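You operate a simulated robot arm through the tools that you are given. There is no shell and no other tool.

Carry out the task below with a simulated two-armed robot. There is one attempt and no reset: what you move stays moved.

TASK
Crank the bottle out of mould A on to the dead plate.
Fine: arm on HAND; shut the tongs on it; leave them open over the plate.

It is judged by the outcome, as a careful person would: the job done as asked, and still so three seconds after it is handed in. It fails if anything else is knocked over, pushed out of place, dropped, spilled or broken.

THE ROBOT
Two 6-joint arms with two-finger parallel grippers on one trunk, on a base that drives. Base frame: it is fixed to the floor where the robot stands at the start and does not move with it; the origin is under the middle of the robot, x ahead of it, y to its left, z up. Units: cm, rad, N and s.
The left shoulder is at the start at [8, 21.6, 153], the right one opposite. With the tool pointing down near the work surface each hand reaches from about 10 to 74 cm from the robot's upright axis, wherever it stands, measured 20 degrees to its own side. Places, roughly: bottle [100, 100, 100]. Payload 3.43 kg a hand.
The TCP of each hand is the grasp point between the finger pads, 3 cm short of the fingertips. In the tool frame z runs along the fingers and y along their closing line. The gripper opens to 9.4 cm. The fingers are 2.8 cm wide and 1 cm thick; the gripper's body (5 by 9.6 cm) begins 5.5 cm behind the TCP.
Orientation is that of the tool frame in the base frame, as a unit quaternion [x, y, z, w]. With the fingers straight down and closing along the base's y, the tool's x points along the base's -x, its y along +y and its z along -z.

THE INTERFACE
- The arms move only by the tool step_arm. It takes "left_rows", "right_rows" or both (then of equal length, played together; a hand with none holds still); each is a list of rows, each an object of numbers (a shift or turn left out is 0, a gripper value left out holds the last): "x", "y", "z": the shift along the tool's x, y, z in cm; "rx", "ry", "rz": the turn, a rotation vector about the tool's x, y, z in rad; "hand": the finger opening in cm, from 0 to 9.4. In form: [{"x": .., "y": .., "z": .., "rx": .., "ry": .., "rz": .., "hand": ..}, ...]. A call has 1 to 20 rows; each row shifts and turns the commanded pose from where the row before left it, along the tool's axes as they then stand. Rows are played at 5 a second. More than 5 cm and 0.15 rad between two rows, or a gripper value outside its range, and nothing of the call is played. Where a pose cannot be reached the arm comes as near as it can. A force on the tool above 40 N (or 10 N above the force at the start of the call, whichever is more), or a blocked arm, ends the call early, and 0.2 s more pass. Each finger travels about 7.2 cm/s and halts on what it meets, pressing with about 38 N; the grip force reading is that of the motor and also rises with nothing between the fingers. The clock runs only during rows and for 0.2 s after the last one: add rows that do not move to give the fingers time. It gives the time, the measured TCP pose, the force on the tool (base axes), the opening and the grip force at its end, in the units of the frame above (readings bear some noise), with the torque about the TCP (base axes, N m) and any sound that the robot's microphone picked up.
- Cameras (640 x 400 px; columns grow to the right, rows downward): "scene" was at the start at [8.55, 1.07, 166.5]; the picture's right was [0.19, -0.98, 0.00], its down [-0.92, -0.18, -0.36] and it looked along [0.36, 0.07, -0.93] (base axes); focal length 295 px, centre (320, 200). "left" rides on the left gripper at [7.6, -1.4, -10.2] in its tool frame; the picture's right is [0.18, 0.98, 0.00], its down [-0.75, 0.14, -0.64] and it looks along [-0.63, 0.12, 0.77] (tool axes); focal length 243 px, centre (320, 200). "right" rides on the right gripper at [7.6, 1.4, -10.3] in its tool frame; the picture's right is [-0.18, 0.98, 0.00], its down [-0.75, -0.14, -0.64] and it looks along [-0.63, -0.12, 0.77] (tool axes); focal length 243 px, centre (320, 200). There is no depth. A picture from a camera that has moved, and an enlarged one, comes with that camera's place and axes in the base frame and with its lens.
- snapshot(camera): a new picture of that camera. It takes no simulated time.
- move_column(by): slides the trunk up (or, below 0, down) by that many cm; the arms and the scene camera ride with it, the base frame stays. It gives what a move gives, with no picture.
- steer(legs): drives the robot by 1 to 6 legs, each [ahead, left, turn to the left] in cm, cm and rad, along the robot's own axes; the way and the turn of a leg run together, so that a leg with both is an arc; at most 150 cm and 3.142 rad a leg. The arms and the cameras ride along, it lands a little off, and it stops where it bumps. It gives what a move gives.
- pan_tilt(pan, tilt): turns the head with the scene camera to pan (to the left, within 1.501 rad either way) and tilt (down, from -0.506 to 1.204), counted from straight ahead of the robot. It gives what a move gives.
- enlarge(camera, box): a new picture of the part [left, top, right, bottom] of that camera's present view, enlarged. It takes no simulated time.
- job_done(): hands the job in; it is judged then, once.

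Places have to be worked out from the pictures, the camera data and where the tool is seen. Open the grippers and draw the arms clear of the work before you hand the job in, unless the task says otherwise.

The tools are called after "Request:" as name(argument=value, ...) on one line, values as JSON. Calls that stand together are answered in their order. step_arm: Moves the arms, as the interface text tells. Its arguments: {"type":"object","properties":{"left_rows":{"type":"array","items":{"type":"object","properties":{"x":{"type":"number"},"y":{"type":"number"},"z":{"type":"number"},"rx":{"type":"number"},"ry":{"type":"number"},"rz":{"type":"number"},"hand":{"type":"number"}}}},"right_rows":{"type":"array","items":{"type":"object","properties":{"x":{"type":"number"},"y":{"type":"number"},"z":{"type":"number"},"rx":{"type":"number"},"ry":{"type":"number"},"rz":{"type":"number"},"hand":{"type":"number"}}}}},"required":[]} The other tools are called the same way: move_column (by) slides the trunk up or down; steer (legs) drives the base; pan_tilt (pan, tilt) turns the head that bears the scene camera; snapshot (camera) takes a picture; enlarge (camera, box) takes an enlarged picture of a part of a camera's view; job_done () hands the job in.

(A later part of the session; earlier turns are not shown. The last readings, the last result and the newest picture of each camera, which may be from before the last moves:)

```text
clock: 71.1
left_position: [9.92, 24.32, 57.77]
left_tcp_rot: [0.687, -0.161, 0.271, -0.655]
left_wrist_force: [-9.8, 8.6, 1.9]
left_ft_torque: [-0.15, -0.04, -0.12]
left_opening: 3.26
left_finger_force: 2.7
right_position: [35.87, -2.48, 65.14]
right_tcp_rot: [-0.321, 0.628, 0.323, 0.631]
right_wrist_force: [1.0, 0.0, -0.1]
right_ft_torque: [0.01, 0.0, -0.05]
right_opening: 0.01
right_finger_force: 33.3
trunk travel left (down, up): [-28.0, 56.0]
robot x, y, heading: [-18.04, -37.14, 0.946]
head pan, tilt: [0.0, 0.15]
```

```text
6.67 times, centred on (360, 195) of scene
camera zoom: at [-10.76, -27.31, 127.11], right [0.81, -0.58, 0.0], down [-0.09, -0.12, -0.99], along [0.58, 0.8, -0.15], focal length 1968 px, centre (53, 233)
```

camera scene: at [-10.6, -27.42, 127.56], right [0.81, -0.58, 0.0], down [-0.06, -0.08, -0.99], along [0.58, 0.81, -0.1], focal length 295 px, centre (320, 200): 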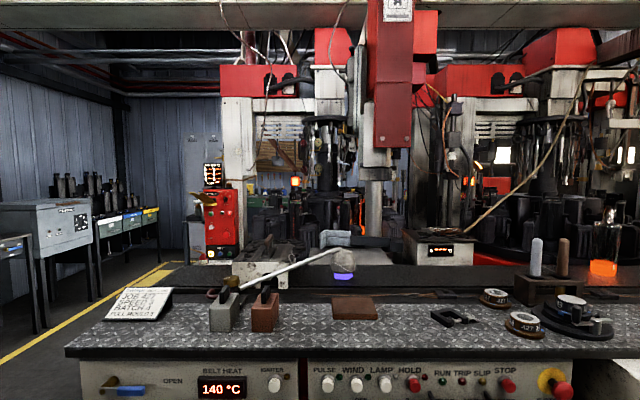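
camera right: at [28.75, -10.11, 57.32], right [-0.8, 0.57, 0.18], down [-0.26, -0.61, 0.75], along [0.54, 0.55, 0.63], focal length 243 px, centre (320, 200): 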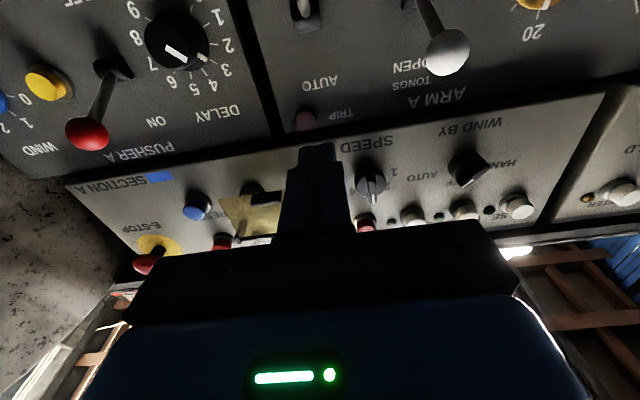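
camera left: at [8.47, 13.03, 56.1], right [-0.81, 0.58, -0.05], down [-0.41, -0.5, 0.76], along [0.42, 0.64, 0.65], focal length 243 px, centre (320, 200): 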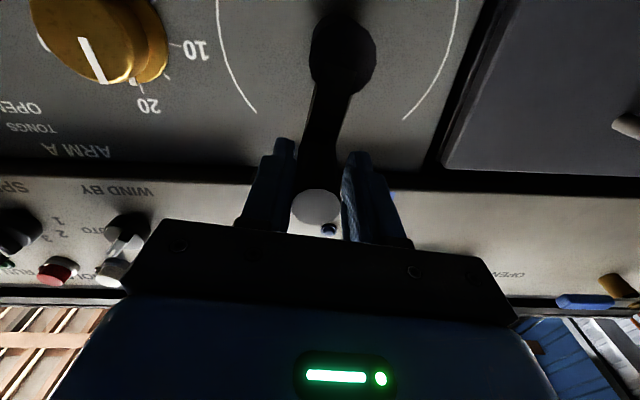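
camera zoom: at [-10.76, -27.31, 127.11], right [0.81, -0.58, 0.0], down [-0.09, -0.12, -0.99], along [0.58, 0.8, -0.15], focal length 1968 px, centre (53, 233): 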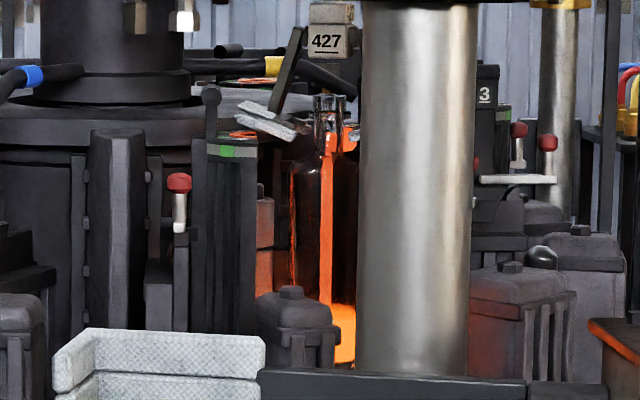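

Force shows ~13 N sideways; I look at the left hand camera and crank closely.

Request:
snapshot(camera="left")

Request:
pan_tilt(pan=0.1, tilt=0.7)

Request:
enlarge(camera="scene", box=[230, 190, 390, 300])

```text
taken
camera left: at [9.88, 11.94, 60.19], right [0.28, -0.19, -0.94], down [-0.96, -0.1, -0.27], along [-0.04, 0.98, -0.21], focal length 243 px, centre (320, 200)
```

left: 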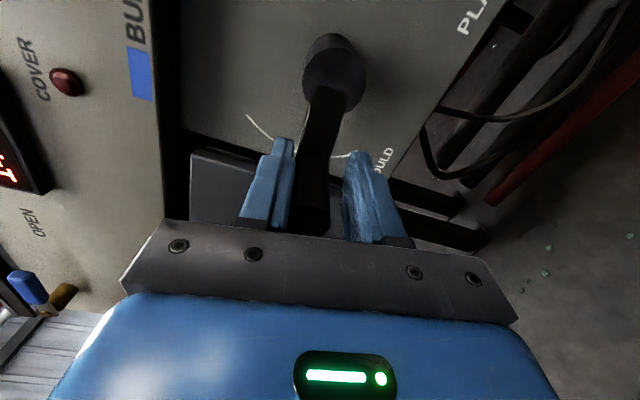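

```text
clock: 72.0
left_position: [10.28, 24.07, 57.74]
left_tcp_rot: [0.685, -0.163, 0.274, -0.655]
left_wrist_force: [-0.1, -0.5, 2.3]
left_ft_torque: [0.0, 0.03, 0.02]
left_opening: 3.09
left_finger_force: 0.7
right_position: [36.13, -2.72, 65.16]
right_tcp_rot: [-0.321, 0.629, 0.323, 0.63]
right_wrist_force: [-0.3, 0.0, -0.2]
right_ft_torque: [0.02, 0.0, -0.01]
right_opening: 0.02
right_finger_force: 33.4
trunk travel left (down, up): [-28.0, 56.0]
robot x, y, heading: [-17.95, -37.24, 0.95]
head pan, tilt: [0.099, 0.7]
```

```text
3.64 times, centred on (310, 245) of scene
camera zoom: at [-11.77, -27.6, 122.11], right [0.86, -0.5, 0.0], down [-0.32, -0.56, -0.77], along [0.38, 0.66, -0.64], focal length 1074 px, centre (356, 36)
```

zoom: 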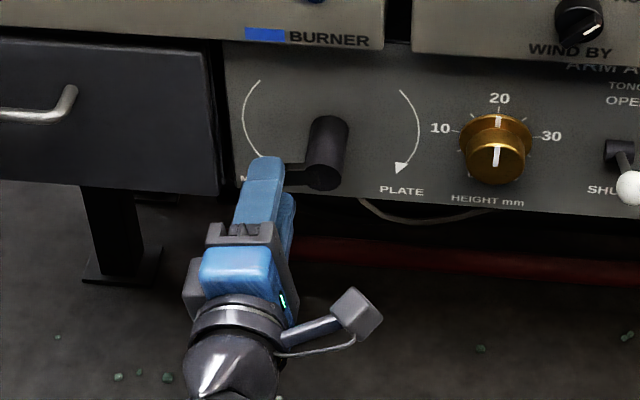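

The sideways force was transient. The upper finger lightly touches the handle, so I continue down gently to find the stop.

Request:
step_arm(left_rows=[{"y": 0.3, "x": 0.08}, {"y": 0.3, "x": 0.08}, {"y": 0.3, "x": 0.1}, {}])

Request:
enlarge(camera="scene", box=[230, 190, 390, 300])

```text
clock: 73.0
left_position: [10.19, 24.13, 57.4]
left_tcp_rot: [0.689, -0.165, 0.271, -0.652]
left_wrist_force: [-0.3, -0.3, 2.0]
left_ft_torque: [-0.01, 0.03, -0.03]
left_opening: 3.06
left_finger_force: 1.0
left hand out of reach, approached as far as the arm can: row 3
right_position: [36.01, -2.65, 65.15]
right_tcp_rot: [-0.321, 0.628, 0.323, 0.63]
right_wrist_force: [0.4, -1.3, 0.5]
right_ft_torque: [-0.01, -0.04, 0.01]
right_opening: 0.0
right_finger_force: 32.6
trunk travel left (down, up): [-28.0, 56.0]
robot x, y, heading: [-17.89, -37.36, 0.947]
head pan, tilt: [0.099, 0.7]
```

```text
3.64 times, centred on (310, 245) of scene
camera zoom: at [-11.8, -27.56, 122.1], right [0.87, -0.5, 0.0], down [-0.32, -0.56, -0.76], along [0.38, 0.66, -0.64], focal length 1074 px, centre (356, 36)
```

zoom: 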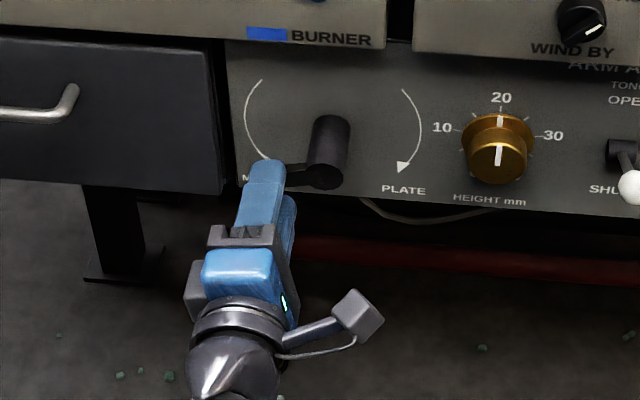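

The wrist limit stops me here, so I regrip: open, back off, roll half a turn back.

Request:
step_arm(left_rows=[{"hand": 6}, {}, {"z": -3.5}, {"z": -4}, {"rz": 0.15}, {"rz": 0.15}, {"rz": 0.15}, {"rz": 0.15}, {"rz": 0.15}, {"rz": 0.15}, {"rz": 0.15}, {"rz": 0.15}, {"rz": 0.15}, {"rz": 0.15}, {"rz": 0.15}, {"rz": 0.15}, {"rz": 0.15}, {"rz": 0.15}, {}])

Request:
step_arm(left_rows=[{"rz": 0.15}, {"rz": 0.15}, {"rz": 0.15}, {"rz": 0.15}, {"rz": 0.15}, {"rz": 0.15}, {}])

Request:
snapshot(camera="left")

Request:
enlarge(camera="scene", box=[230, 190, 390, 300])

```text
clock: 77.0
left_position: [5.9, 18.01, 57.28]
left_tcp_rot: [-0.2, 0.676, 0.434, 0.561]
left_wrist_force: [0.6, 0.3, 0.9]
left_ft_torque: [0.01, -0.01, -0.01]
left_opening: 6.01
left_finger_force: 0.0
right_position: [36.01, -2.59, 65.12]
right_tcp_rot: [-0.321, 0.629, 0.322, 0.631]
right_wrist_force: [-0.6, 0.6, 0.2]
right_ft_torque: [-0.01, 0.02, -0.01]
right_opening: 0.02
right_finger_force: 33.2
trunk travel left (down, up): [-28.0, 56.0]
robot x, y, heading: [-17.87, -37.45, 0.947]
head pan, tilt: [0.099, 0.7]
```

```text
clock: 78.6
left_position: [5.76, 17.98, 57.18]
left_tcp_rot: [0.113, 0.696, 0.634, 0.318]
left_wrist_force: [-0.9, 0.5, -0.6]
left_ft_torque: [-0.01, 0.01, 0.03]
left_opening: 6.01
left_finger_force: 0.0
right_position: [35.92, -2.58, 65.13]
right_tcp_rot: [-0.321, 0.628, 0.323, 0.631]
right_wrist_force: [1.1, -0.2, 0.2]
right_ft_torque: [0.0, 0.04, 0.02]
right_opening: 0.0
right_finger_force: 33.3
trunk travel left (down, up): [-28.0, 56.0]
robot x, y, heading: [-17.92, -37.56, 0.948]
head pan, tilt: [0.099, 0.7]
```

```text
taken
camera left: at [-5.65, 13.92, 53.44], right [-0.38, 0.27, 0.88], down [0.17, -0.92, 0.36], along [0.91, 0.29, 0.31], focal length 243 px, centre (320, 200)
```

left: 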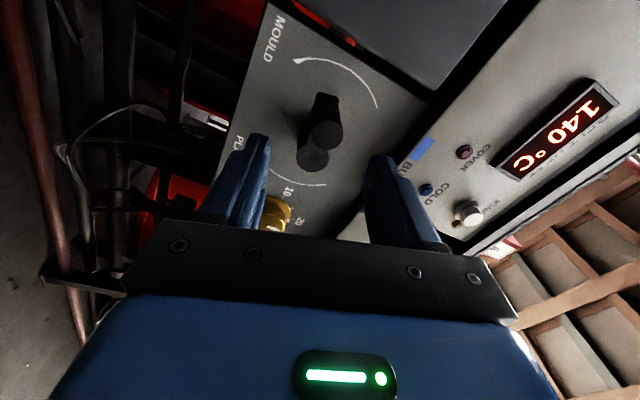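

```text
3.64 times, centred on (310, 245) of scene
camera zoom: at [-11.8, -27.55, 122.1], right [0.87, -0.5, 0.0], down [-0.32, -0.56, -0.76], along [0.38, 0.66, -0.64], focal length 1074 px, centre (356, 36)
```

zoom: 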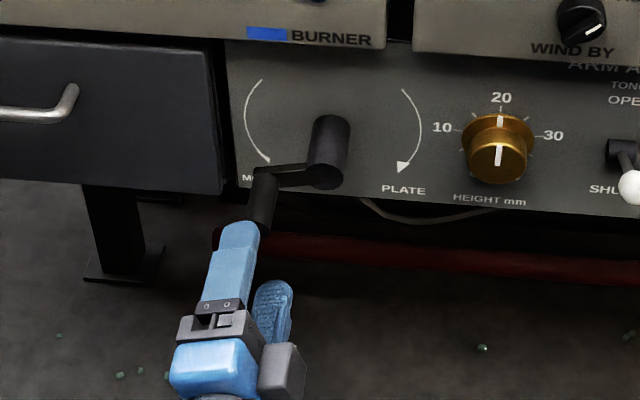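

The handle now sits at about (s −6.5, z 57.3), i.e. ~290° from the start. I centre on it, advance, cage it and continue counter-clockwise in small steps.

Request:
step_arm(left_rows=[{"x": 0.7, "z": 3.5}, {"z": 4}, {"hand": 3.0}, {}, {"y": -0.48, "x": -0.024, "rz": -0.1}, {"y": -0.48, "x": -0.024, "rz": -0.1}, {"y": -0.48, "x": -0.024, "rz": -0.1}, {}])

Request:
snapshot(camera="left")

Request:
enlarge(camera="scene", box=[230, 190, 390, 300])

```text
clock: 80.4
left_position: [10.13, 24.18, 55.84]
left_tcp_rot: [0.007, 0.705, 0.579, 0.409]
left_wrist_force: [-0.5, -1.4, 1.1]
left_ft_torque: [-0.02, -0.02, -0.01]
left_opening: 3.1
left_finger_force: 0.5
right_position: [35.98, -2.65, 65.27]
right_tcp_rot: [-0.321, 0.629, 0.323, 0.631]
right_wrist_force: [-0.3, -0.2, -0.3]
right_ft_torque: [0.01, 0.03, -0.01]
right_opening: 0.0
right_finger_force: 33.2
trunk travel left (down, up): [-28.0, 56.0]
robot x, y, heading: [-18.11, -37.1, 0.943]
head pan, tilt: [0.099, 0.7]
```

```text
taken
camera left: at [-0.17, 19.2, 50.15], right [-0.58, 0.41, 0.7], down [0.06, -0.84, 0.54], along [0.81, 0.36, 0.46], focal length 243 px, centre (320, 200)
```

left: 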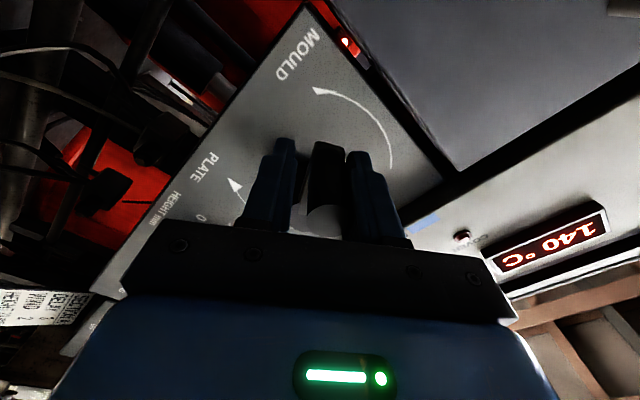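

```text
3.64 times, centred on (310, 245) of scene
camera zoom: at [-11.82, -27.57, 122.1], right [0.87, -0.5, 0.0], down [-0.32, -0.56, -0.77], along [0.38, 0.66, -0.64], focal length 1074 px, centre (356, 36)
```

zoom: 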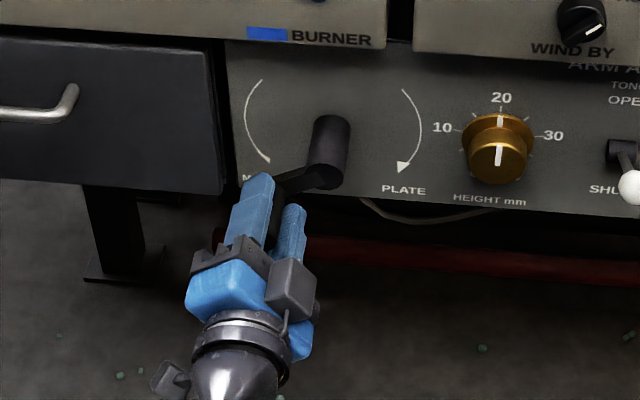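

No stop yet. I check the tongs again before continuing.

Request:
pan_tilt(pan=0.0, tilt=0.15)

Request:
enlarge(camera="scene", box=[330, 165, 390, 225])

```text
clock: 81.4
left_position: [10.22, 24.09, 55.89]
left_tcp_rot: [0.006, 0.705, 0.58, 0.409]
left_wrist_force: [-1.1, -0.3, 0.2]
left_ft_torque: [0.0, 0.0, -0.04]
left_opening: 3.08
left_finger_force: 0.7
right_position: [35.98, -2.56, 65.19]
right_tcp_rot: [-0.322, 0.629, 0.323, 0.63]
right_wrist_force: [-0.2, 0.6, 0.1]
right_ft_torque: [0.01, -0.01, -0.02]
right_opening: 0.0
right_finger_force: 33.0
trunk travel left (down, up): [-28.0, 56.0]
robot x, y, heading: [-17.95, -37.43, 0.948]
head pan, tilt: [0.0, 0.15]
```

```text
6.67 times, centred on (360, 195) of scene
camera zoom: at [-10.65, -27.38, 127.1], right [0.81, -0.58, 0.0], down [-0.09, -0.12, -0.99], along [0.58, 0.8, -0.15], focal length 1968 px, centre (53, 233)
```

zoom: 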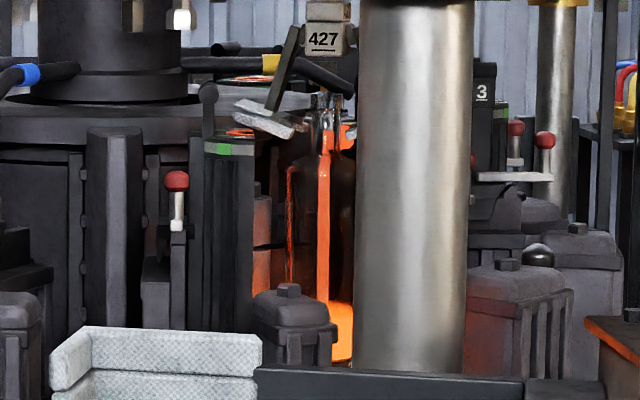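

The tongs haven't moved between the last two looks, so they may already be at the mould end. I continue the crank gently to feel for its stop.

Request:
step_arm(left_rows=[{"y": -0.48, "x": -0.024, "rz": -0.1}, {"y": -0.48, "x": -0.024, "rz": -0.1}, {"y": -0.48, "x": -0.024, "rz": -0.1}, {}])

Request:
enlarge(camera="scene", box=[330, 165, 390, 225])

Request:
snapshot(camera="left")

```text
clock: 82.4
left_position: [11.01, 23.51, 54.85]
left_tcp_rot: [-0.1, 0.698, 0.512, 0.491]
left_wrist_force: [-0.3, 1.5, 1.8]
left_ft_torque: [-0.02, 0.04, -0.03]
left_opening: 3.12
left_finger_force: 1.0
right_position: [35.97, -2.53, 65.11]
right_tcp_rot: [-0.321, 0.629, 0.323, 0.63]
right_wrist_force: [-0.4, 0.1, 0.2]
right_ft_torque: [-0.01, 0.01, -0.03]
right_opening: 0.0
right_finger_force: 33.0
trunk travel left (down, up): [-28.0, 56.0]
robot x, y, heading: [-18.07, -37.62, 0.95]
head pan, tilt: [0.0, 0.15]
```

```text
6.67 times, centred on (360, 195) of scene
camera zoom: at [-10.64, -27.38, 127.11], right [0.81, -0.58, 0.0], down [-0.09, -0.12, -0.99], along [0.58, 0.8, -0.15], focal length 1968 px, centre (53, 233)
```

zoom: 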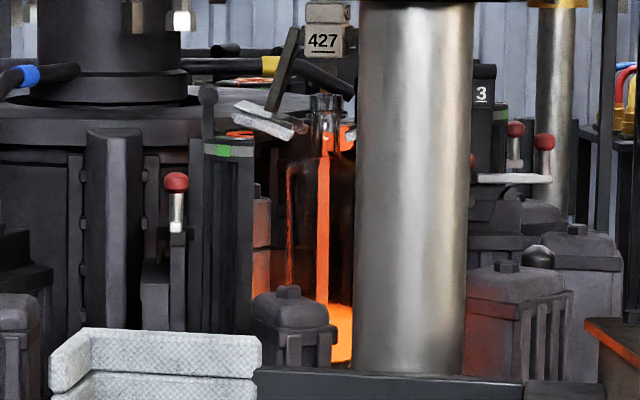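

```text
taken
camera left: at [2.11, 17.53, 47.73], right [-0.72, 0.52, 0.46], down [-0.09, -0.73, 0.68], along [0.69, 0.45, 0.57], focal length 243 px, centre (320, 200)
```

left: 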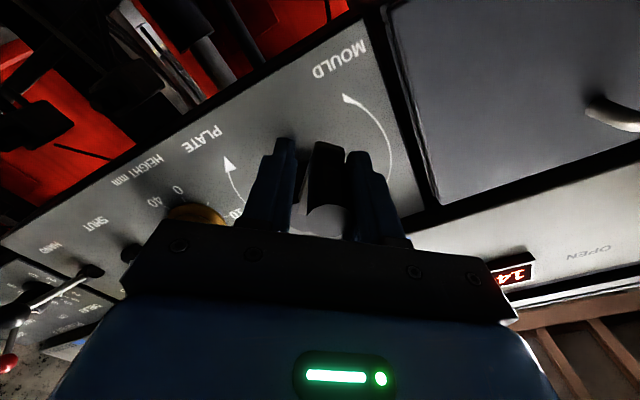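

Request:
enlarge(camera="scene", box=[340, 160, 370, 190])

Request:
step_arm(left_rows=[{"y": -0.48, "x": -0.024, "rz": -0.1}, {"y": -0.48, "x": -0.024, "rz": -0.1}, {"y": -0.48, "x": -0.024, "rz": -0.1}, {}])

Request:
enlarge(camera="scene", box=[340, 160, 370, 190])

```text
13.33 times, centred on (355, 175) of scene
camera zoom: at [-10.64, -27.38, 127.11], right [0.81, -0.58, 0.0], down [-0.09, -0.12, -0.99], along [0.58, 0.8, -0.15], focal length 3936 px, centre (-147, 533)
```

zoom: 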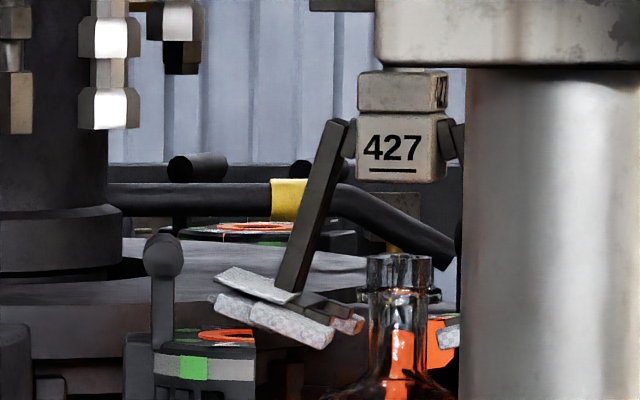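

```text
clock: 83.4
left_position: [11.84, 22.88, 54.15]
left_tcp_rot: [-0.203, 0.674, 0.433, 0.563]
left_wrist_force: [-5.0, 1.5, 6.3]
left_ft_torque: [0.2, -0.02, 0.15]
left_opening: 3.37
left_finger_force: 4.0
right_position: [35.91, -2.59, 65.14]
right_tcp_rot: [-0.322, 0.628, 0.323, 0.63]
right_wrist_force: [-0.3, 0.5, -1.3]
right_ft_torque: [0.02, 0.01, 0.0]
right_opening: 0.01
right_finger_force: 33.1
trunk travel left (down, up): [-28.0, 56.0]
robot x, y, heading: [-17.48, -37.22, 0.949]
head pan, tilt: [0.0, 0.15]
```

```text
13.33 times, centred on (355, 175) of scene
camera zoom: at [-10.73, -27.43, 127.13], right [0.81, -0.58, 0.0], down [-0.09, -0.12, -0.99], along [0.58, 0.8, -0.15], focal length 3936 px, centre (-147, 533)
```

zoom: 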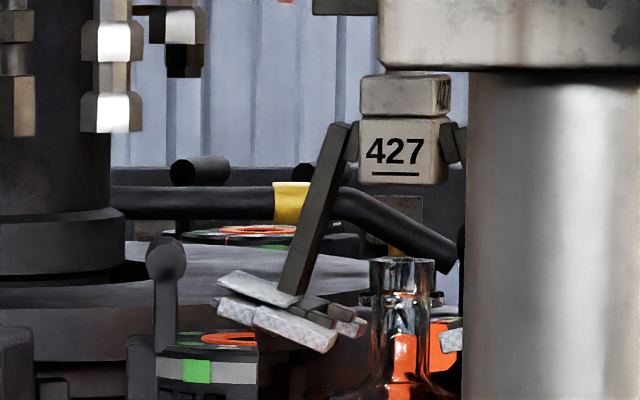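

Resistance now appears (~8 N back against CCW): the crank is at its MOULD stop at ~333°, and the jaws straddle the bottle neck. One more light nudge to confirm the stop.

Request:
step_arm(left_rows=[{"y": -0.2, "rz": -0.03}, {"y": -0.15}, {}])

Request:
enlarge(camera="scene", box=[340, 160, 370, 190])

Request:
snapshot(camera="left")

```text
clock: 84.2
left_position: [12.18, 22.84, 54.0]
left_tcp_rot: [-0.213, 0.671, 0.426, 0.569]
left_wrist_force: [-12.1, 6.3, 12.3]
left_ft_torque: [0.46, 0.03, 0.44]
left_opening: 3.97
left_finger_force: 8.8
right_position: [35.82, -2.68, 65.32]
right_tcp_rot: [-0.322, 0.627, 0.324, 0.631]
right_wrist_force: [-0.4, 0.2, 0.5]
right_ft_torque: [-0.03, 0.03, -0.01]
right_opening: 0.0
right_finger_force: 32.9
trunk travel left (down, up): [-28.0, 56.0]
robot x, y, heading: [-17.56, -37.2, 0.952]
head pan, tilt: [0.0, 0.15]
```

```text
13.33 times, centred on (355, 175) of scene
camera zoom: at [-10.85, -27.47, 127.14], right [0.81, -0.58, 0.0], down [-0.09, -0.12, -0.99], along [0.58, 0.8, -0.15], focal length 3936 px, centre (-147, 533)
```

zoom: 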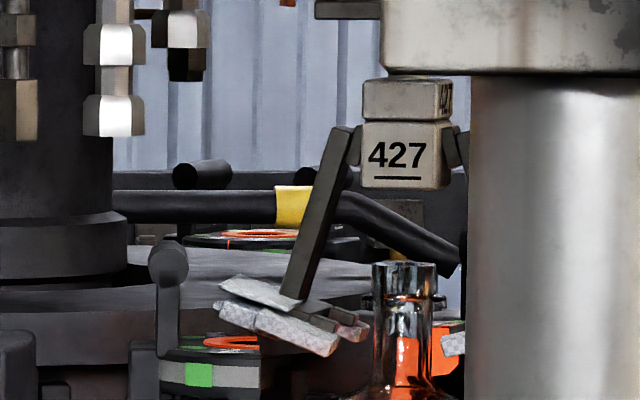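

```text
taken
camera left: at [5.28, 15.29, 46.23], right [-0.8, 0.57, 0.15], down [-0.28, -0.59, 0.75], along [0.52, 0.56, 0.64], focal length 243 px, centre (320, 200)
```

left: 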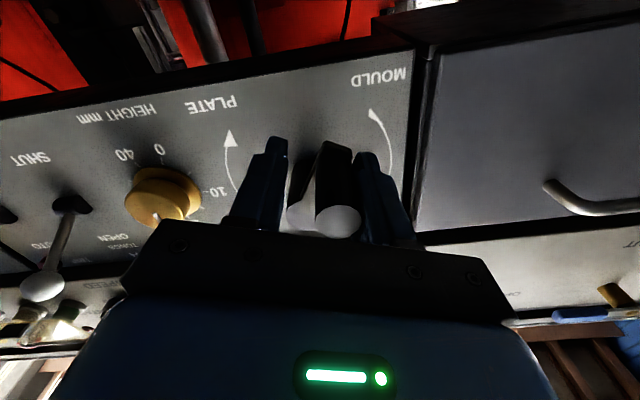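

The stop is confirmed (18 N, handle no longer moving). I relax the left hand off the stop while keeping the cage, and bring the closed right fingers over the TONGS ball.

Request:
step_arm(left_rows=[{"y": 0.2}, {"y": 0.2}, {}, {}, {}, {}, {}], right_rows=[{}, {"x": -0.3, "y": 3}, {"x": -0.3, "y": 3}, {"y": 2.8}, {"z": 2}, {}, {}])

Request:
snapshot(camera="right")

```text
clock: 85.8
left_position: [11.81, 22.77, 54.07]
left_tcp_rot: [-0.212, 0.672, 0.424, 0.569]
left_wrist_force: [-4.9, 6.8, 10.0]
left_ft_torque: [0.34, 0.0, 0.17]
left_opening: 3.6
left_finger_force: 5.0
right_position: [30.05, 4.2, 65.82]
right_tcp_rot: [-0.321, 0.628, 0.323, 0.631]
right_wrist_force: [-0.2, 0.2, 0.1]
right_ft_torque: [0.0, -0.01, 0.0]
right_opening: 0.0
right_finger_force: 33.2
trunk travel left (down, up): [-28.0, 56.0]
robot x, y, heading: [-18.34, -37.28, 0.944]
head pan, tilt: [0.0, 0.15]
```

```text
taken
camera right: at [22.77, -3.33, 57.94], right [-0.8, 0.57, 0.18], down [-0.26, -0.61, 0.75], along [0.54, 0.55, 0.63], focal length 243 px, centre (320, 200)
```

right: 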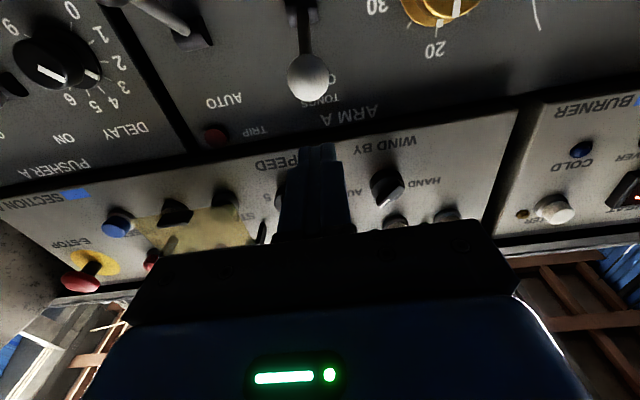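

The ball is straight ahead-below (s 22.0, z 61.7). I relax the left hand further, advance the right fingers over the TONGS ball and press it down to SHUT.

Request:
step_arm(left_rows=[{"y": 0.3}, {"y": 0.2}, {}, {}, {}, {}, {}, {}, {}, {}, {}, {}, {}, {}], right_rows=[{"z": 3.2}, {"z": 3}, {"x": 0.7}, {"x": 0.7}, {"x": 0.7}, {"x": 0.7}, {"x": 0.7}, {"x": 0.7}, {"x": 0.7}, {"x": 0.7}, {"x": 0.7}, {"x": 0.6}, {"x": 0.4}, {}])

Request:
snapshot(camera="right")

Request:
enlarge(camera="scene", box=[340, 160, 370, 190])

```text
clock: 88.8
left_position: [11.49, 23.06, 54.35]
left_tcp_rot: [-0.212, 0.671, 0.425, 0.569]
left_wrist_force: [0.4, -0.3, 0.8]
left_ft_torque: [0.04, -0.04, 0.02]
left_opening: 3.0
left_finger_force: 0.1
right_position: [33.82, 9.32, 58.92]
right_tcp_rot: [-0.32, 0.627, 0.324, 0.632]
right_wrist_force: [1.4, -2.2, 18.6]
right_ft_torque: [0.4, -0.3, -0.05]
right_opening: 0.0
right_finger_force: 32.8
trunk travel left (down, up): [-28.0, 56.0]
robot x, y, heading: [-17.97, -37.4, 0.946]
head pan, tilt: [0.0, 0.15]
```

```text
taken
camera right: at [26.47, 1.77, 51.07], right [-0.8, 0.57, 0.19], down [-0.26, -0.61, 0.75], along [0.54, 0.55, 0.64], focal length 243 px, centre (320, 200)
```

right: 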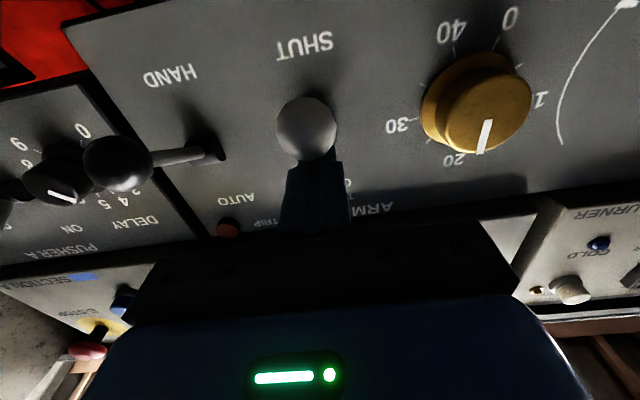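

```text
13.33 times, centred on (355, 175) of scene
camera zoom: at [-10.82, -27.57, 127.16], right [0.81, -0.58, 0.0], down [-0.09, -0.12, -0.99], along [0.58, 0.8, -0.15], focal length 3936 px, centre (-147, 533)
```

zoom: 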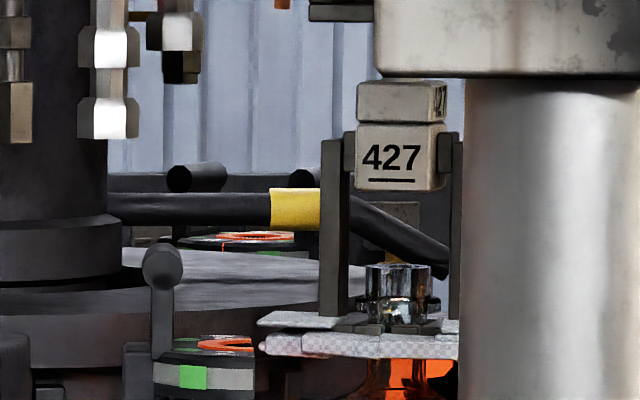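

The tongs have closed round the bottle's neck. I check the TRIP lamp and lever, then lift the right hand off.

Request:
enlarge(camera="right", box=[160, 130, 360, 255])

Request:
step_arm(right_rows=[{"x": -2}, {"x": -3}, {"x": -2}, {"z": -4}, {"z": -4}, {}])

Request:
snapshot(camera="right")

Request:
enlarge(camera="scene", box=[330, 160, 390, 220])

```text
3.20 times, centred on (260, 192) of right
camera zoom: at [26.47, 1.77, 51.07], right [-0.8, 0.57, 0.19], down [-0.26, -0.61, 0.75], along [0.54, 0.55, 0.64], focal length 776 px, centre (512, 224)
```

zoom: 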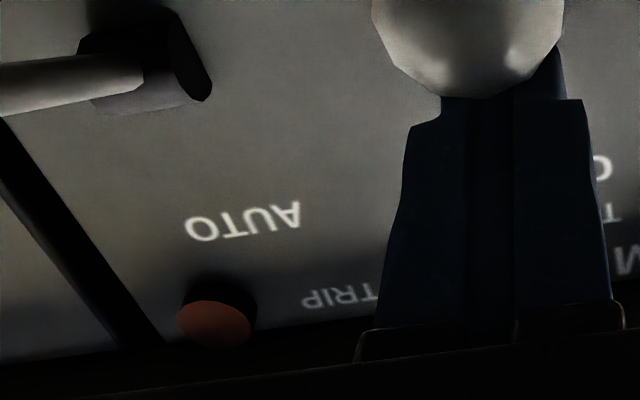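

```text
clock: 90.2
left_position: [11.59, 23.24, 54.18]
left_tcp_rot: [-0.212, 0.672, 0.425, 0.568]
left_wrist_force: [0.0, -0.5, 0.9]
left_ft_torque: [0.01, 0.01, -0.01]
left_opening: 3.01
left_finger_force: 0.0
right_position: [28.99, 2.83, 65.35]
right_tcp_rot: [-0.322, 0.629, 0.323, 0.63]
right_wrist_force: [0.5, -0.1, -0.5]
right_ft_torque: [0.0, 0.01, 0.0]
right_opening: 0.0
right_finger_force: 33.1
trunk travel left (down, up): [-28.0, 56.0]
robot x, y, heading: [-17.75, -37.0, 0.946]
head pan, tilt: [0.0, 0.15]
```

```text
taken
camera right: at [21.8, -4.72, 57.55], right [-0.8, 0.57, 0.18], down [-0.26, -0.61, 0.75], along [0.54, 0.55, 0.63], focal length 243 px, centre (320, 200)
```

right: 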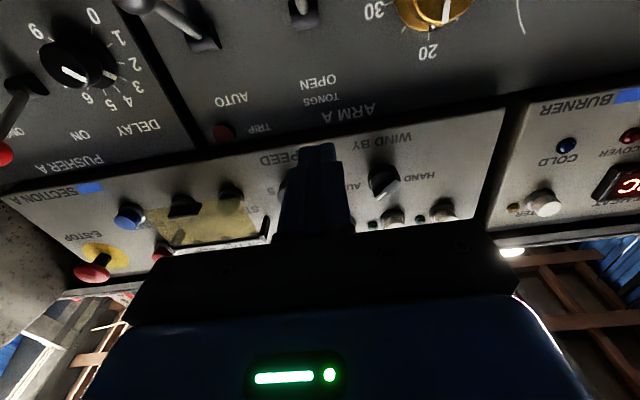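

```text
6.67 times, centred on (360, 190) of scene
camera zoom: at [-10.61, -27.34, 127.1], right [0.81, -0.58, 0.0], down [-0.09, -0.12, -0.99], along [0.58, 0.8, -0.15], focal length 1968 px, centre (53, 267)
```

zoom: 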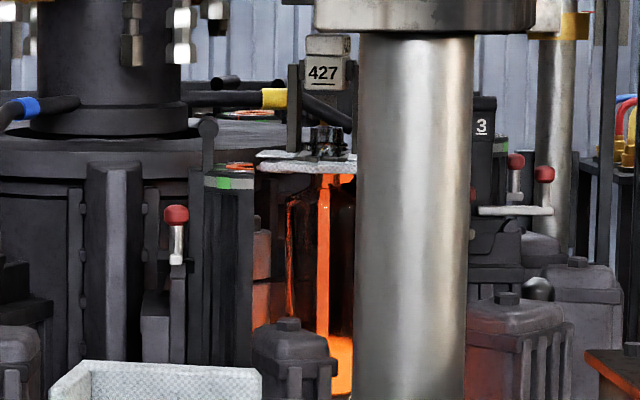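

Both levers hold (HAND, SHUT), the TRIP lamp is dark and the tongs grip the neck. Now I crank clockwise slowly and check the bottle lifts with the tongs.

Request:
step_arm(left_rows=[{"y": 0.38, "x": -0.015, "rz": 0.08}, {"y": 0.38, "x": -0.015, "rz": 0.08}, {"y": 0.38, "x": -0.015, "rz": 0.08}, {"y": 0.38, "x": -0.015, "rz": 0.08}, {"y": 0.38, "x": -0.015, "rz": 0.08}, {"y": 0.38, "x": -0.015, "rz": 0.08}, {"y": 0.38, "x": -0.015, "rz": 0.08}, {"y": 0.38, "x": -0.015, "rz": 0.08}, {"y": 0.38, "x": -0.015, "rz": 0.08}, {"y": 0.38, "x": -0.015, "rz": 0.08}, {}])

Request:
snapshot(camera="left")

Request:
enlarge(camera="scene", box=[320, 150, 390, 220])

```text
clock: 92.6
left_position: [9.19, 24.83, 56.72]
left_tcp_rot: [0.067, 0.702, 0.612, 0.358]
left_wrist_force: [3.4, -3.4, -1.8]
left_ft_torque: [0.0, -0.02, -0.01]
left_opening: 3.17
left_finger_force: 2.0
right_position: [29.07, 2.8, 65.45]
right_tcp_rot: [-0.321, 0.629, 0.323, 0.63]
right_wrist_force: [-0.3, -0.2, -0.3]
right_ft_torque: [0.0, 0.0, -0.02]
right_opening: 0.0
right_finger_force: 32.8
trunk travel left (down, up): [-28.0, 56.0]
robot x, y, heading: [-17.94, -37.05, 0.947]
head pan, tilt: [0.0, 0.15]
```

```text
taken
camera left: at [-1.81, 20.35, 51.95], right [-0.47, 0.34, 0.81], down [0.13, -0.89, 0.44], along [0.87, 0.32, 0.38], focal length 243 px, centre (320, 200)
```

left: 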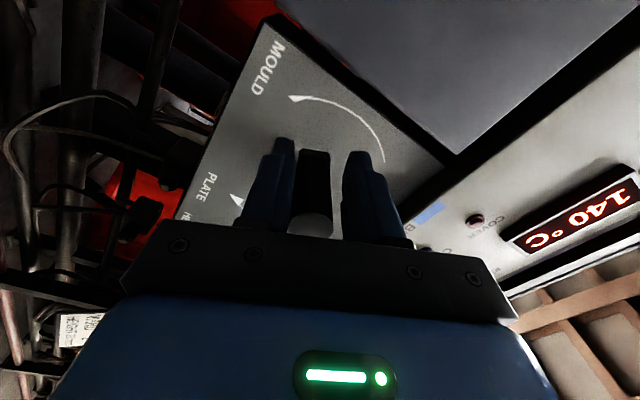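

```text
5.71 times, centred on (355, 185) of scene
camera zoom: at [-10.6, -27.37, 127.1], right [0.81, -0.58, 0.0], down [-0.09, -0.12, -0.99], along [0.58, 0.8, -0.15], focal length 1687 px, centre (120, 286)
```

zoom: 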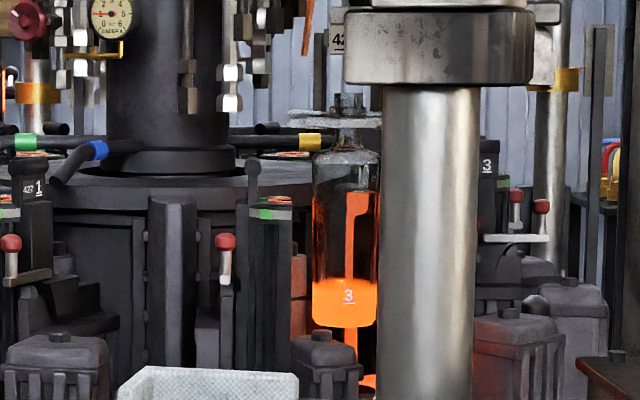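

The bottle is lifted clear with the tongs. I continue clockwise.

Request:
step_arm(left_rows=[{"y": 0.38, "x": -0.015, "rz": 0.08}, {"y": 0.38, "x": -0.015, "rz": 0.08}, {"y": 0.38, "x": -0.015, "rz": 0.08}, {"y": 0.38, "x": -0.015, "rz": 0.08}, {"y": 0.38, "x": -0.015, "rz": 0.08}, {"y": 0.38, "x": -0.015, "rz": 0.08}, {"y": 0.38, "x": -0.015, "rz": 0.08}, {"y": 0.38, "x": -0.015, "rz": 0.08}, {"y": 0.38, "x": -0.015, "rz": 0.08}, {"y": 0.38, "x": -0.015, "rz": 0.08}, {}])

Request:
enlarge(camera="scene", box=[290, 110, 410, 230])

Request:
snapshot(camera="left")

```text
clock: 95.0
left_position: [9.08, 24.91, 60.36]
left_tcp_rot: [0.334, 0.621, 0.703, 0.091]
left_wrist_force: [1.5, 1.7, -3.4]
left_ft_torque: [0.04, -0.01, -0.01]
left_opening: 3.18
left_finger_force: 1.8
right_position: [29.1, 2.89, 65.31]
right_tcp_rot: [-0.322, 0.629, 0.323, 0.63]
right_wrist_force: [0.0, 0.9, -0.4]
right_ft_torque: [0.0, -0.04, 0.01]
right_opening: 0.0
right_finger_force: 32.7
trunk travel left (down, up): [-28.0, 56.0]
robot x, y, heading: [-17.69, -37.31, 0.943]
head pan, tilt: [0.0, 0.15]
```

```text
3.33 times, centred on (350, 170) of scene
camera zoom: at [-10.6, -27.31, 127.1], right [0.81, -0.58, 0.0], down [-0.09, -0.12, -0.99], along [0.58, 0.8, -0.15], focal length 984 px, centre (220, 300)
```

zoom: 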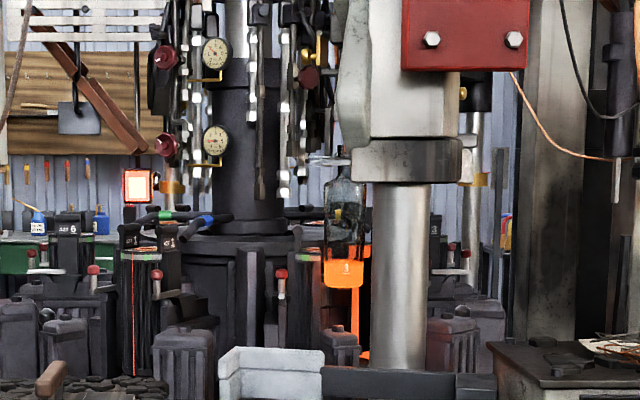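

```text
taken
camera left: at [-3.02, 21.2, 61.54], right [0.14, -0.11, 0.98], down [0.24, -0.96, -0.14], along [0.96, 0.25, -0.11], focal length 243 px, centre (320, 200)
```

left: 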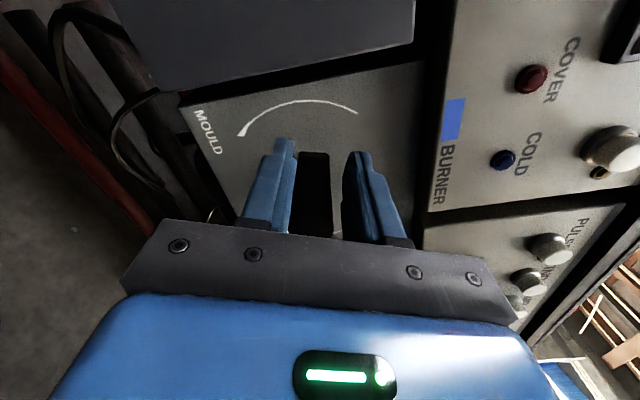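

The bottle is well up and starting to swing out. I continue clockwise over the top, watching for the wrist limit.

Request:
step_arm(left_rows=[{"y": 0.38, "x": -0.015, "rz": 0.08}, {"y": 0.38, "x": -0.015, "rz": 0.08}, {"y": 0.38, "x": -0.015, "rz": 0.08}, {"y": 0.38, "x": -0.015, "rz": 0.08}, {"y": 0.38, "x": -0.015, "rz": 0.08}, {"y": 0.38, "x": -0.015, "rz": 0.08}, {"y": 0.38, "x": -0.015, "rz": 0.08}, {"y": 0.38, "x": -0.015, "rz": 0.08}, {"y": 0.38, "x": -0.015, "rz": 0.08}, {"y": 0.38, "x": -0.015, "rz": 0.08}, {}])

Request:
enlarge(camera="scene", box=[290, 110, 410, 230])

Request:
snapshot(camera="left")

```text
clock: 97.4
left_position: [11.24, 23.37, 63.13]
left_tcp_rot: [0.55, 0.441, 0.684, -0.19]
left_wrist_force: [-3.3, 2.4, -0.9]
left_ft_torque: [0.05, 0.01, 0.02]
left_opening: 3.23
left_finger_force: 1.7
right_position: [29.01, 2.81, 65.41]
right_tcp_rot: [-0.322, 0.628, 0.323, 0.63]
right_wrist_force: [-0.5, 0.0, -0.2]
right_ft_torque: [0.0, -0.02, 0.01]
right_opening: 0.0
right_finger_force: 33.0
trunk travel left (down, up): [-28.0, 56.0]
robot x, y, heading: [-17.73, -37.63, 0.946]
head pan, tilt: [0.0, 0.15]
```

```text
3.33 times, centred on (350, 170) of scene
camera zoom: at [-10.66, -27.33, 127.11], right [0.81, -0.58, 0.0], down [-0.09, -0.12, -0.99], along [0.58, 0.8, -0.15], focal length 984 px, centre (220, 300)
```

zoom: 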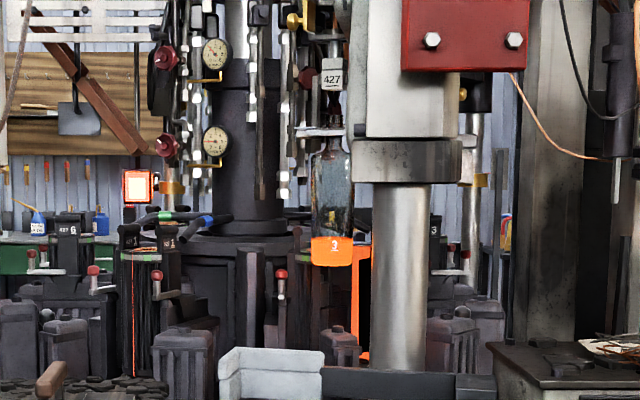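

```text
taken
camera left: at [1.73, 17.72, 69.33], right [0.67, -0.49, 0.56], down [-0.03, -0.77, -0.64], along [0.74, 0.42, -0.53], focal length 243 px, centre (320, 200)
```

left: 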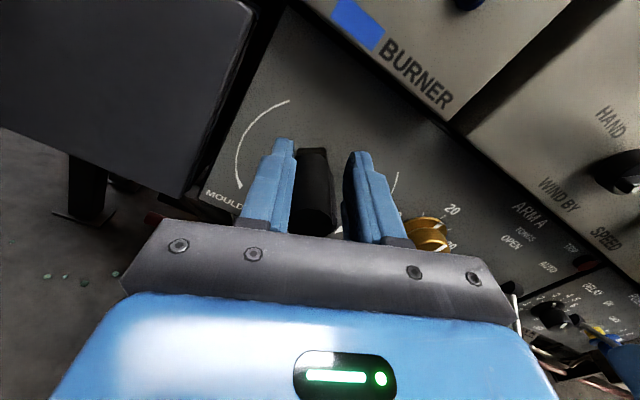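

The bottle travels outward, still held upright. I continue clockwise.

Request:
step_arm(left_rows=[{"y": 0.38, "x": -0.015, "rz": 0.08}, {"y": 0.38, "x": -0.015, "rz": 0.08}, {"y": 0.38, "x": -0.015, "rz": 0.08}, {"y": 0.38, "x": -0.015, "rz": 0.08}, {"y": 0.38, "x": -0.015, "rz": 0.08}, {"y": 0.38, "x": -0.015, "rz": 0.08}, {"y": 0.38, "x": -0.015, "rz": 0.08}, {"y": 0.38, "x": -0.015, "rz": 0.08}, {"y": 0.38, "x": -0.015, "rz": 0.08}, {"y": 0.38, "x": -0.015, "rz": 0.08}, {}])

Request:
enlarge(camera="scene", box=[290, 110, 410, 230])

Request:
snapshot(camera="left")

```text
clock: 99.8
left_position: [14.16, 21.19, 63.17]
left_tcp_rot: [0.678, 0.192, 0.556, -0.441]
left_wrist_force: [-2.3, 0.5, 3.2]
left_ft_torque: [0.08, -0.05, 0.06]
left_opening: 3.16
left_finger_force: 1.4
right_position: [29.07, 2.81, 65.57]
right_tcp_rot: [-0.322, 0.629, 0.323, 0.63]
right_wrist_force: [1.5, 0.2, -0.2]
right_ft_torque: [-0.01, -0.01, -0.02]
right_opening: 0.0
right_finger_force: 32.6
trunk travel left (down, up): [-28.0, 56.0]
robot x, y, heading: [-17.96, -37.25, 0.945]
head pan, tilt: [0.0, 0.15]
```

```text
3.33 times, centred on (350, 170) of scene
camera zoom: at [-10.67, -27.41, 127.11], right [0.81, -0.58, 0.0], down [-0.09, -0.12, -0.99], along [0.58, 0.8, -0.15], focal length 984 px, centre (220, 300)
```

zoom: 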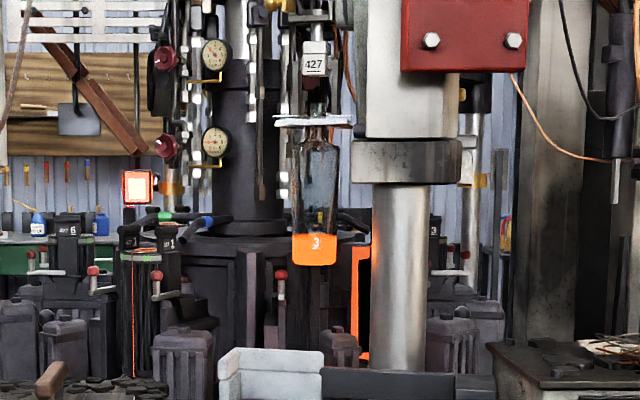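

```text
taken
camera left: at [9.55, 12.07, 70.54], right [0.79, -0.57, -0.21], down [-0.5, -0.42, -0.75], along [0.34, 0.7, -0.62], focal length 243 px, centre (320, 200)
```

left: 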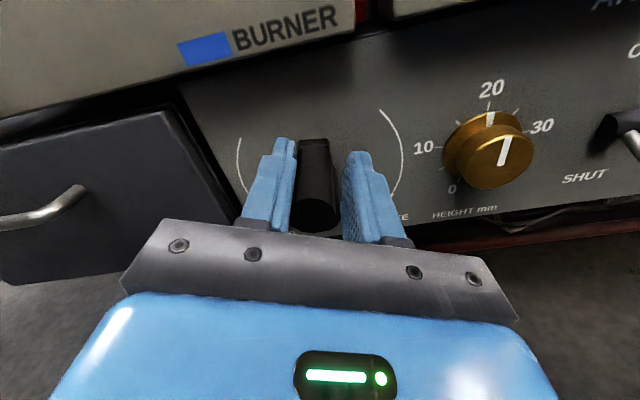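

All good; the bottle swings towards the plate. I continue clockwise.

Request:
step_arm(left_rows=[{"y": 0.38, "x": -0.015, "rz": 0.08}, {"y": 0.38, "x": -0.015, "rz": 0.08}, {"y": 0.38, "x": -0.015, "rz": 0.08}, {"y": 0.38, "x": -0.015, "rz": 0.08}, {"y": 0.38, "x": -0.015, "rz": 0.08}, {"y": 0.38, "x": -0.015, "rz": 0.08}, {"y": 0.38, "x": -0.015, "rz": 0.08}, {"y": 0.38, "x": -0.015, "rz": 0.08}, {"y": 0.38, "x": -0.015, "rz": 0.08}, {"y": 0.38, "x": -0.015, "rz": 0.08}, {}])

Request:
enlarge(camera="scene", box=[290, 110, 410, 230])

Request:
snapshot(camera="left")

```text
clock: 102.2
left_position: [16.58, 19.73, 59.59]
left_tcp_rot: [0.698, -0.083, 0.341, -0.624]
left_wrist_force: [0.9, 0.1, 0.0]
left_ft_torque: [-0.06, 0.03, 0.12]
left_opening: 3.12
left_finger_force: 1.1
left hand out of reach, approached as far as the arm can: row 10
right_position: [29.05, 2.86, 65.34]
right_tcp_rot: [-0.322, 0.628, 0.323, 0.63]
right_wrist_force: [0.0, 0.8, -0.2]
right_ft_torque: [0.0, 0.0, -0.01]
right_opening: 0.03
right_finger_force: 33.2
trunk travel left (down, up): [-28.0, 56.0]
robot x, y, heading: [-18.06, -37.12, 0.949]
head pan, tilt: [0.0, 0.15]
```

```text
3.33 times, centred on (350, 170) of scene
camera zoom: at [-10.64, -27.43, 127.1], right [0.81, -0.58, 0.0], down [-0.09, -0.12, -0.99], along [0.58, 0.8, -0.15], focal length 984 px, centre (220, 300)
```

zoom: 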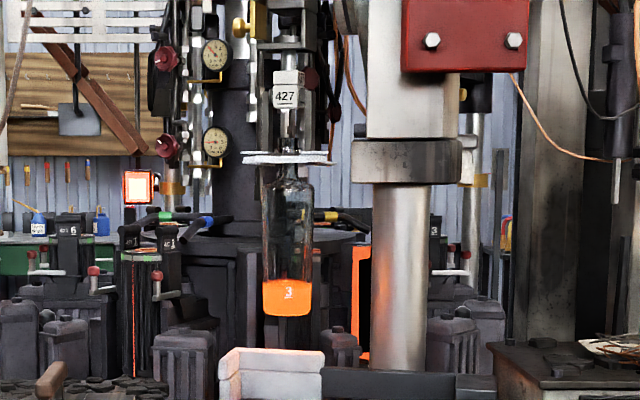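

```text
taken
camera left: at [15.89, 7.7, 63.54], right [0.44, -0.3, -0.84], down [-0.9, -0.14, -0.42], along [0.01, 0.94, -0.34], focal length 243 px, centre (320, 200)
```

left: 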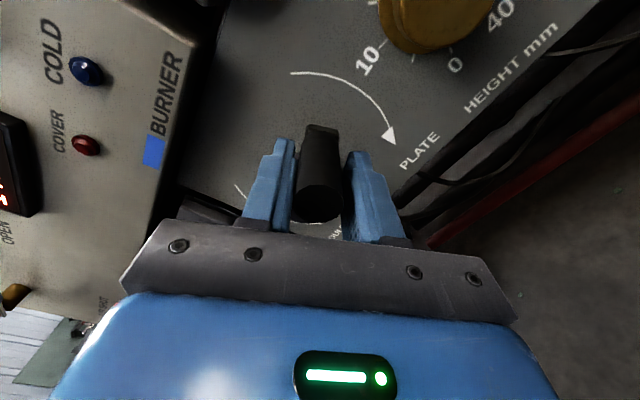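

The wrist limit came again with the handle near 3 o'clock; force at rest is ~0 so the crank holds itself. I open, back off straight, and roll the wrist back half a turn.

Request:
step_arm(left_rows=[{"hand": 4}, {"hand": 6}, {}, {"z": -3.5}, {"z": -4}, {}])

Request:
enlarge(camera="scene", box=[290, 110, 410, 230])

Request:
step_arm(left_rows=[{"rz": -0.15}, {"rz": -0.15}, {"rz": -0.15}, {"rz": -0.15}, {"rz": -0.15}, {"rz": -0.15}, {"rz": -0.15}, {"rz": -0.15}, {"rz": -0.15}, {"rz": -0.15}, {"rz": -0.15}, {"rz": -0.15}, {"rz": -0.15}, {"rz": -0.15}, {"rz": -0.15}, {"rz": -0.15}, {"rz": -0.15}, {"rz": -0.15}, {"rz": -0.15}, {}])

Request:
step_arm(left_rows=[{"rz": -0.15}, {"rz": -0.14}, {}])

Request:
snapshot(camera="left")

```text
clock: 103.6
left_position: [12.33, 13.55, 59.15]
left_tcp_rot: [0.698, -0.085, 0.341, -0.623]
left_wrist_force: [-0.4, -0.6, 0.7]
left_ft_torque: [0.0, 0.01, 0.01]
left_opening: 6.0
left_finger_force: 0.0
left hand out of reach, approached as far as the arm can: row 4
right_position: [29.12, 2.89, 65.47]
right_tcp_rot: [-0.321, 0.628, 0.324, 0.63]
right_wrist_force: [-0.4, 0.0, -0.1]
right_ft_torque: [-0.02, 0.0, 0.03]
right_opening: 0.01
right_finger_force: 32.9
trunk travel left (down, up): [-28.0, 56.0]
robot x, y, heading: [-17.81, -36.98, 0.945]
head pan, tilt: [0.0, 0.15]
```

```text
3.33 times, centred on (350, 170) of scene
camera zoom: at [-10.6, -27.35, 127.1], right [0.81, -0.58, 0.0], down [-0.09, -0.12, -0.99], along [0.58, 0.8, -0.15], focal length 984 px, centre (220, 300)
```

zoom: 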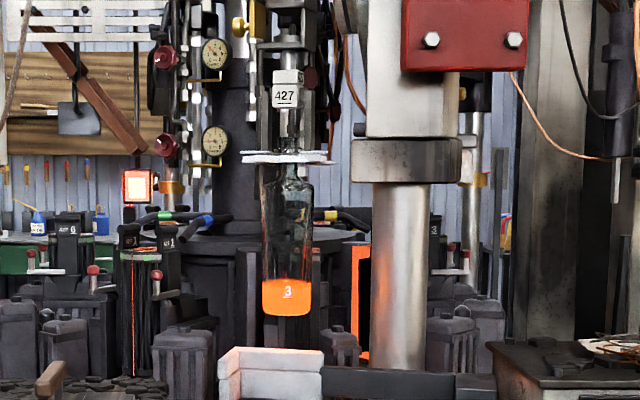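

```text
clock: 107.8
left_position: [12.32, 13.49, 59.27]
left_tcp_rot: [0.187, 0.68, 0.665, 0.248]
left_wrist_force: [0.1, -0.9, -0.3]
left_ft_torque: [-0.01, -0.01, -0.02]
left_opening: 6.0
left_finger_force: 0.0
right_position: [29.02, 2.83, 65.41]
right_tcp_rot: [-0.321, 0.629, 0.323, 0.631]
right_wrist_force: [0.1, 0.0, -0.2]
right_ft_torque: [0.04, 0.0, -0.02]
right_opening: 0.02
right_finger_force: 32.7
trunk travel left (down, up): [-28.0, 56.0]
robot x, y, heading: [-18.01, -37.5, 0.947]
head pan, tilt: [0.0, 0.15]
```

```text
clock: 108.6
left_position: [12.3, 13.57, 59.15]
left_tcp_rot: [0.087, 0.699, 0.622, 0.341]
left_wrist_force: [-0.3, 0.7, -0.4]
left_ft_torque: [-0.05, -0.01, -0.01]
left_opening: 6.01
left_finger_force: 0.1
right_position: [28.98, 2.96, 65.48]
right_tcp_rot: [-0.321, 0.628, 0.323, 0.631]
right_wrist_force: [0.8, -0.5, 0.5]
right_ft_torque: [-0.06, 0.0, -0.01]
right_opening: 0.01
right_finger_force: 33.0
trunk travel left (down, up): [-28.0, 56.0]
robot x, y, heading: [-17.92, -37.54, 0.947]
head pan, tilt: [0.0, 0.15]
```

```text
taken
camera left: at [1.09, 9.24, 54.89], right [-0.44, 0.31, 0.85], down [0.15, -0.9, 0.41], along [0.89, 0.3, 0.35], focal length 243 px, centre (320, 200)
```

left: 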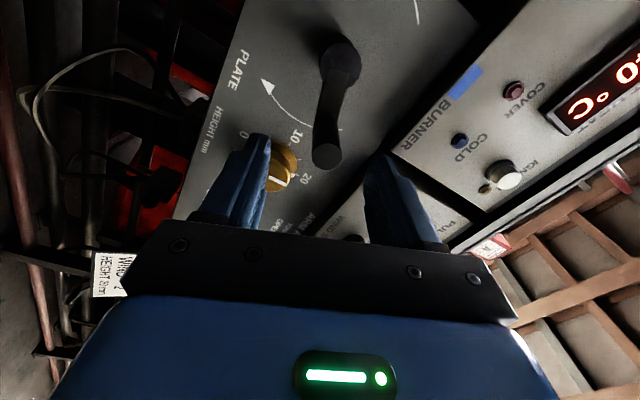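

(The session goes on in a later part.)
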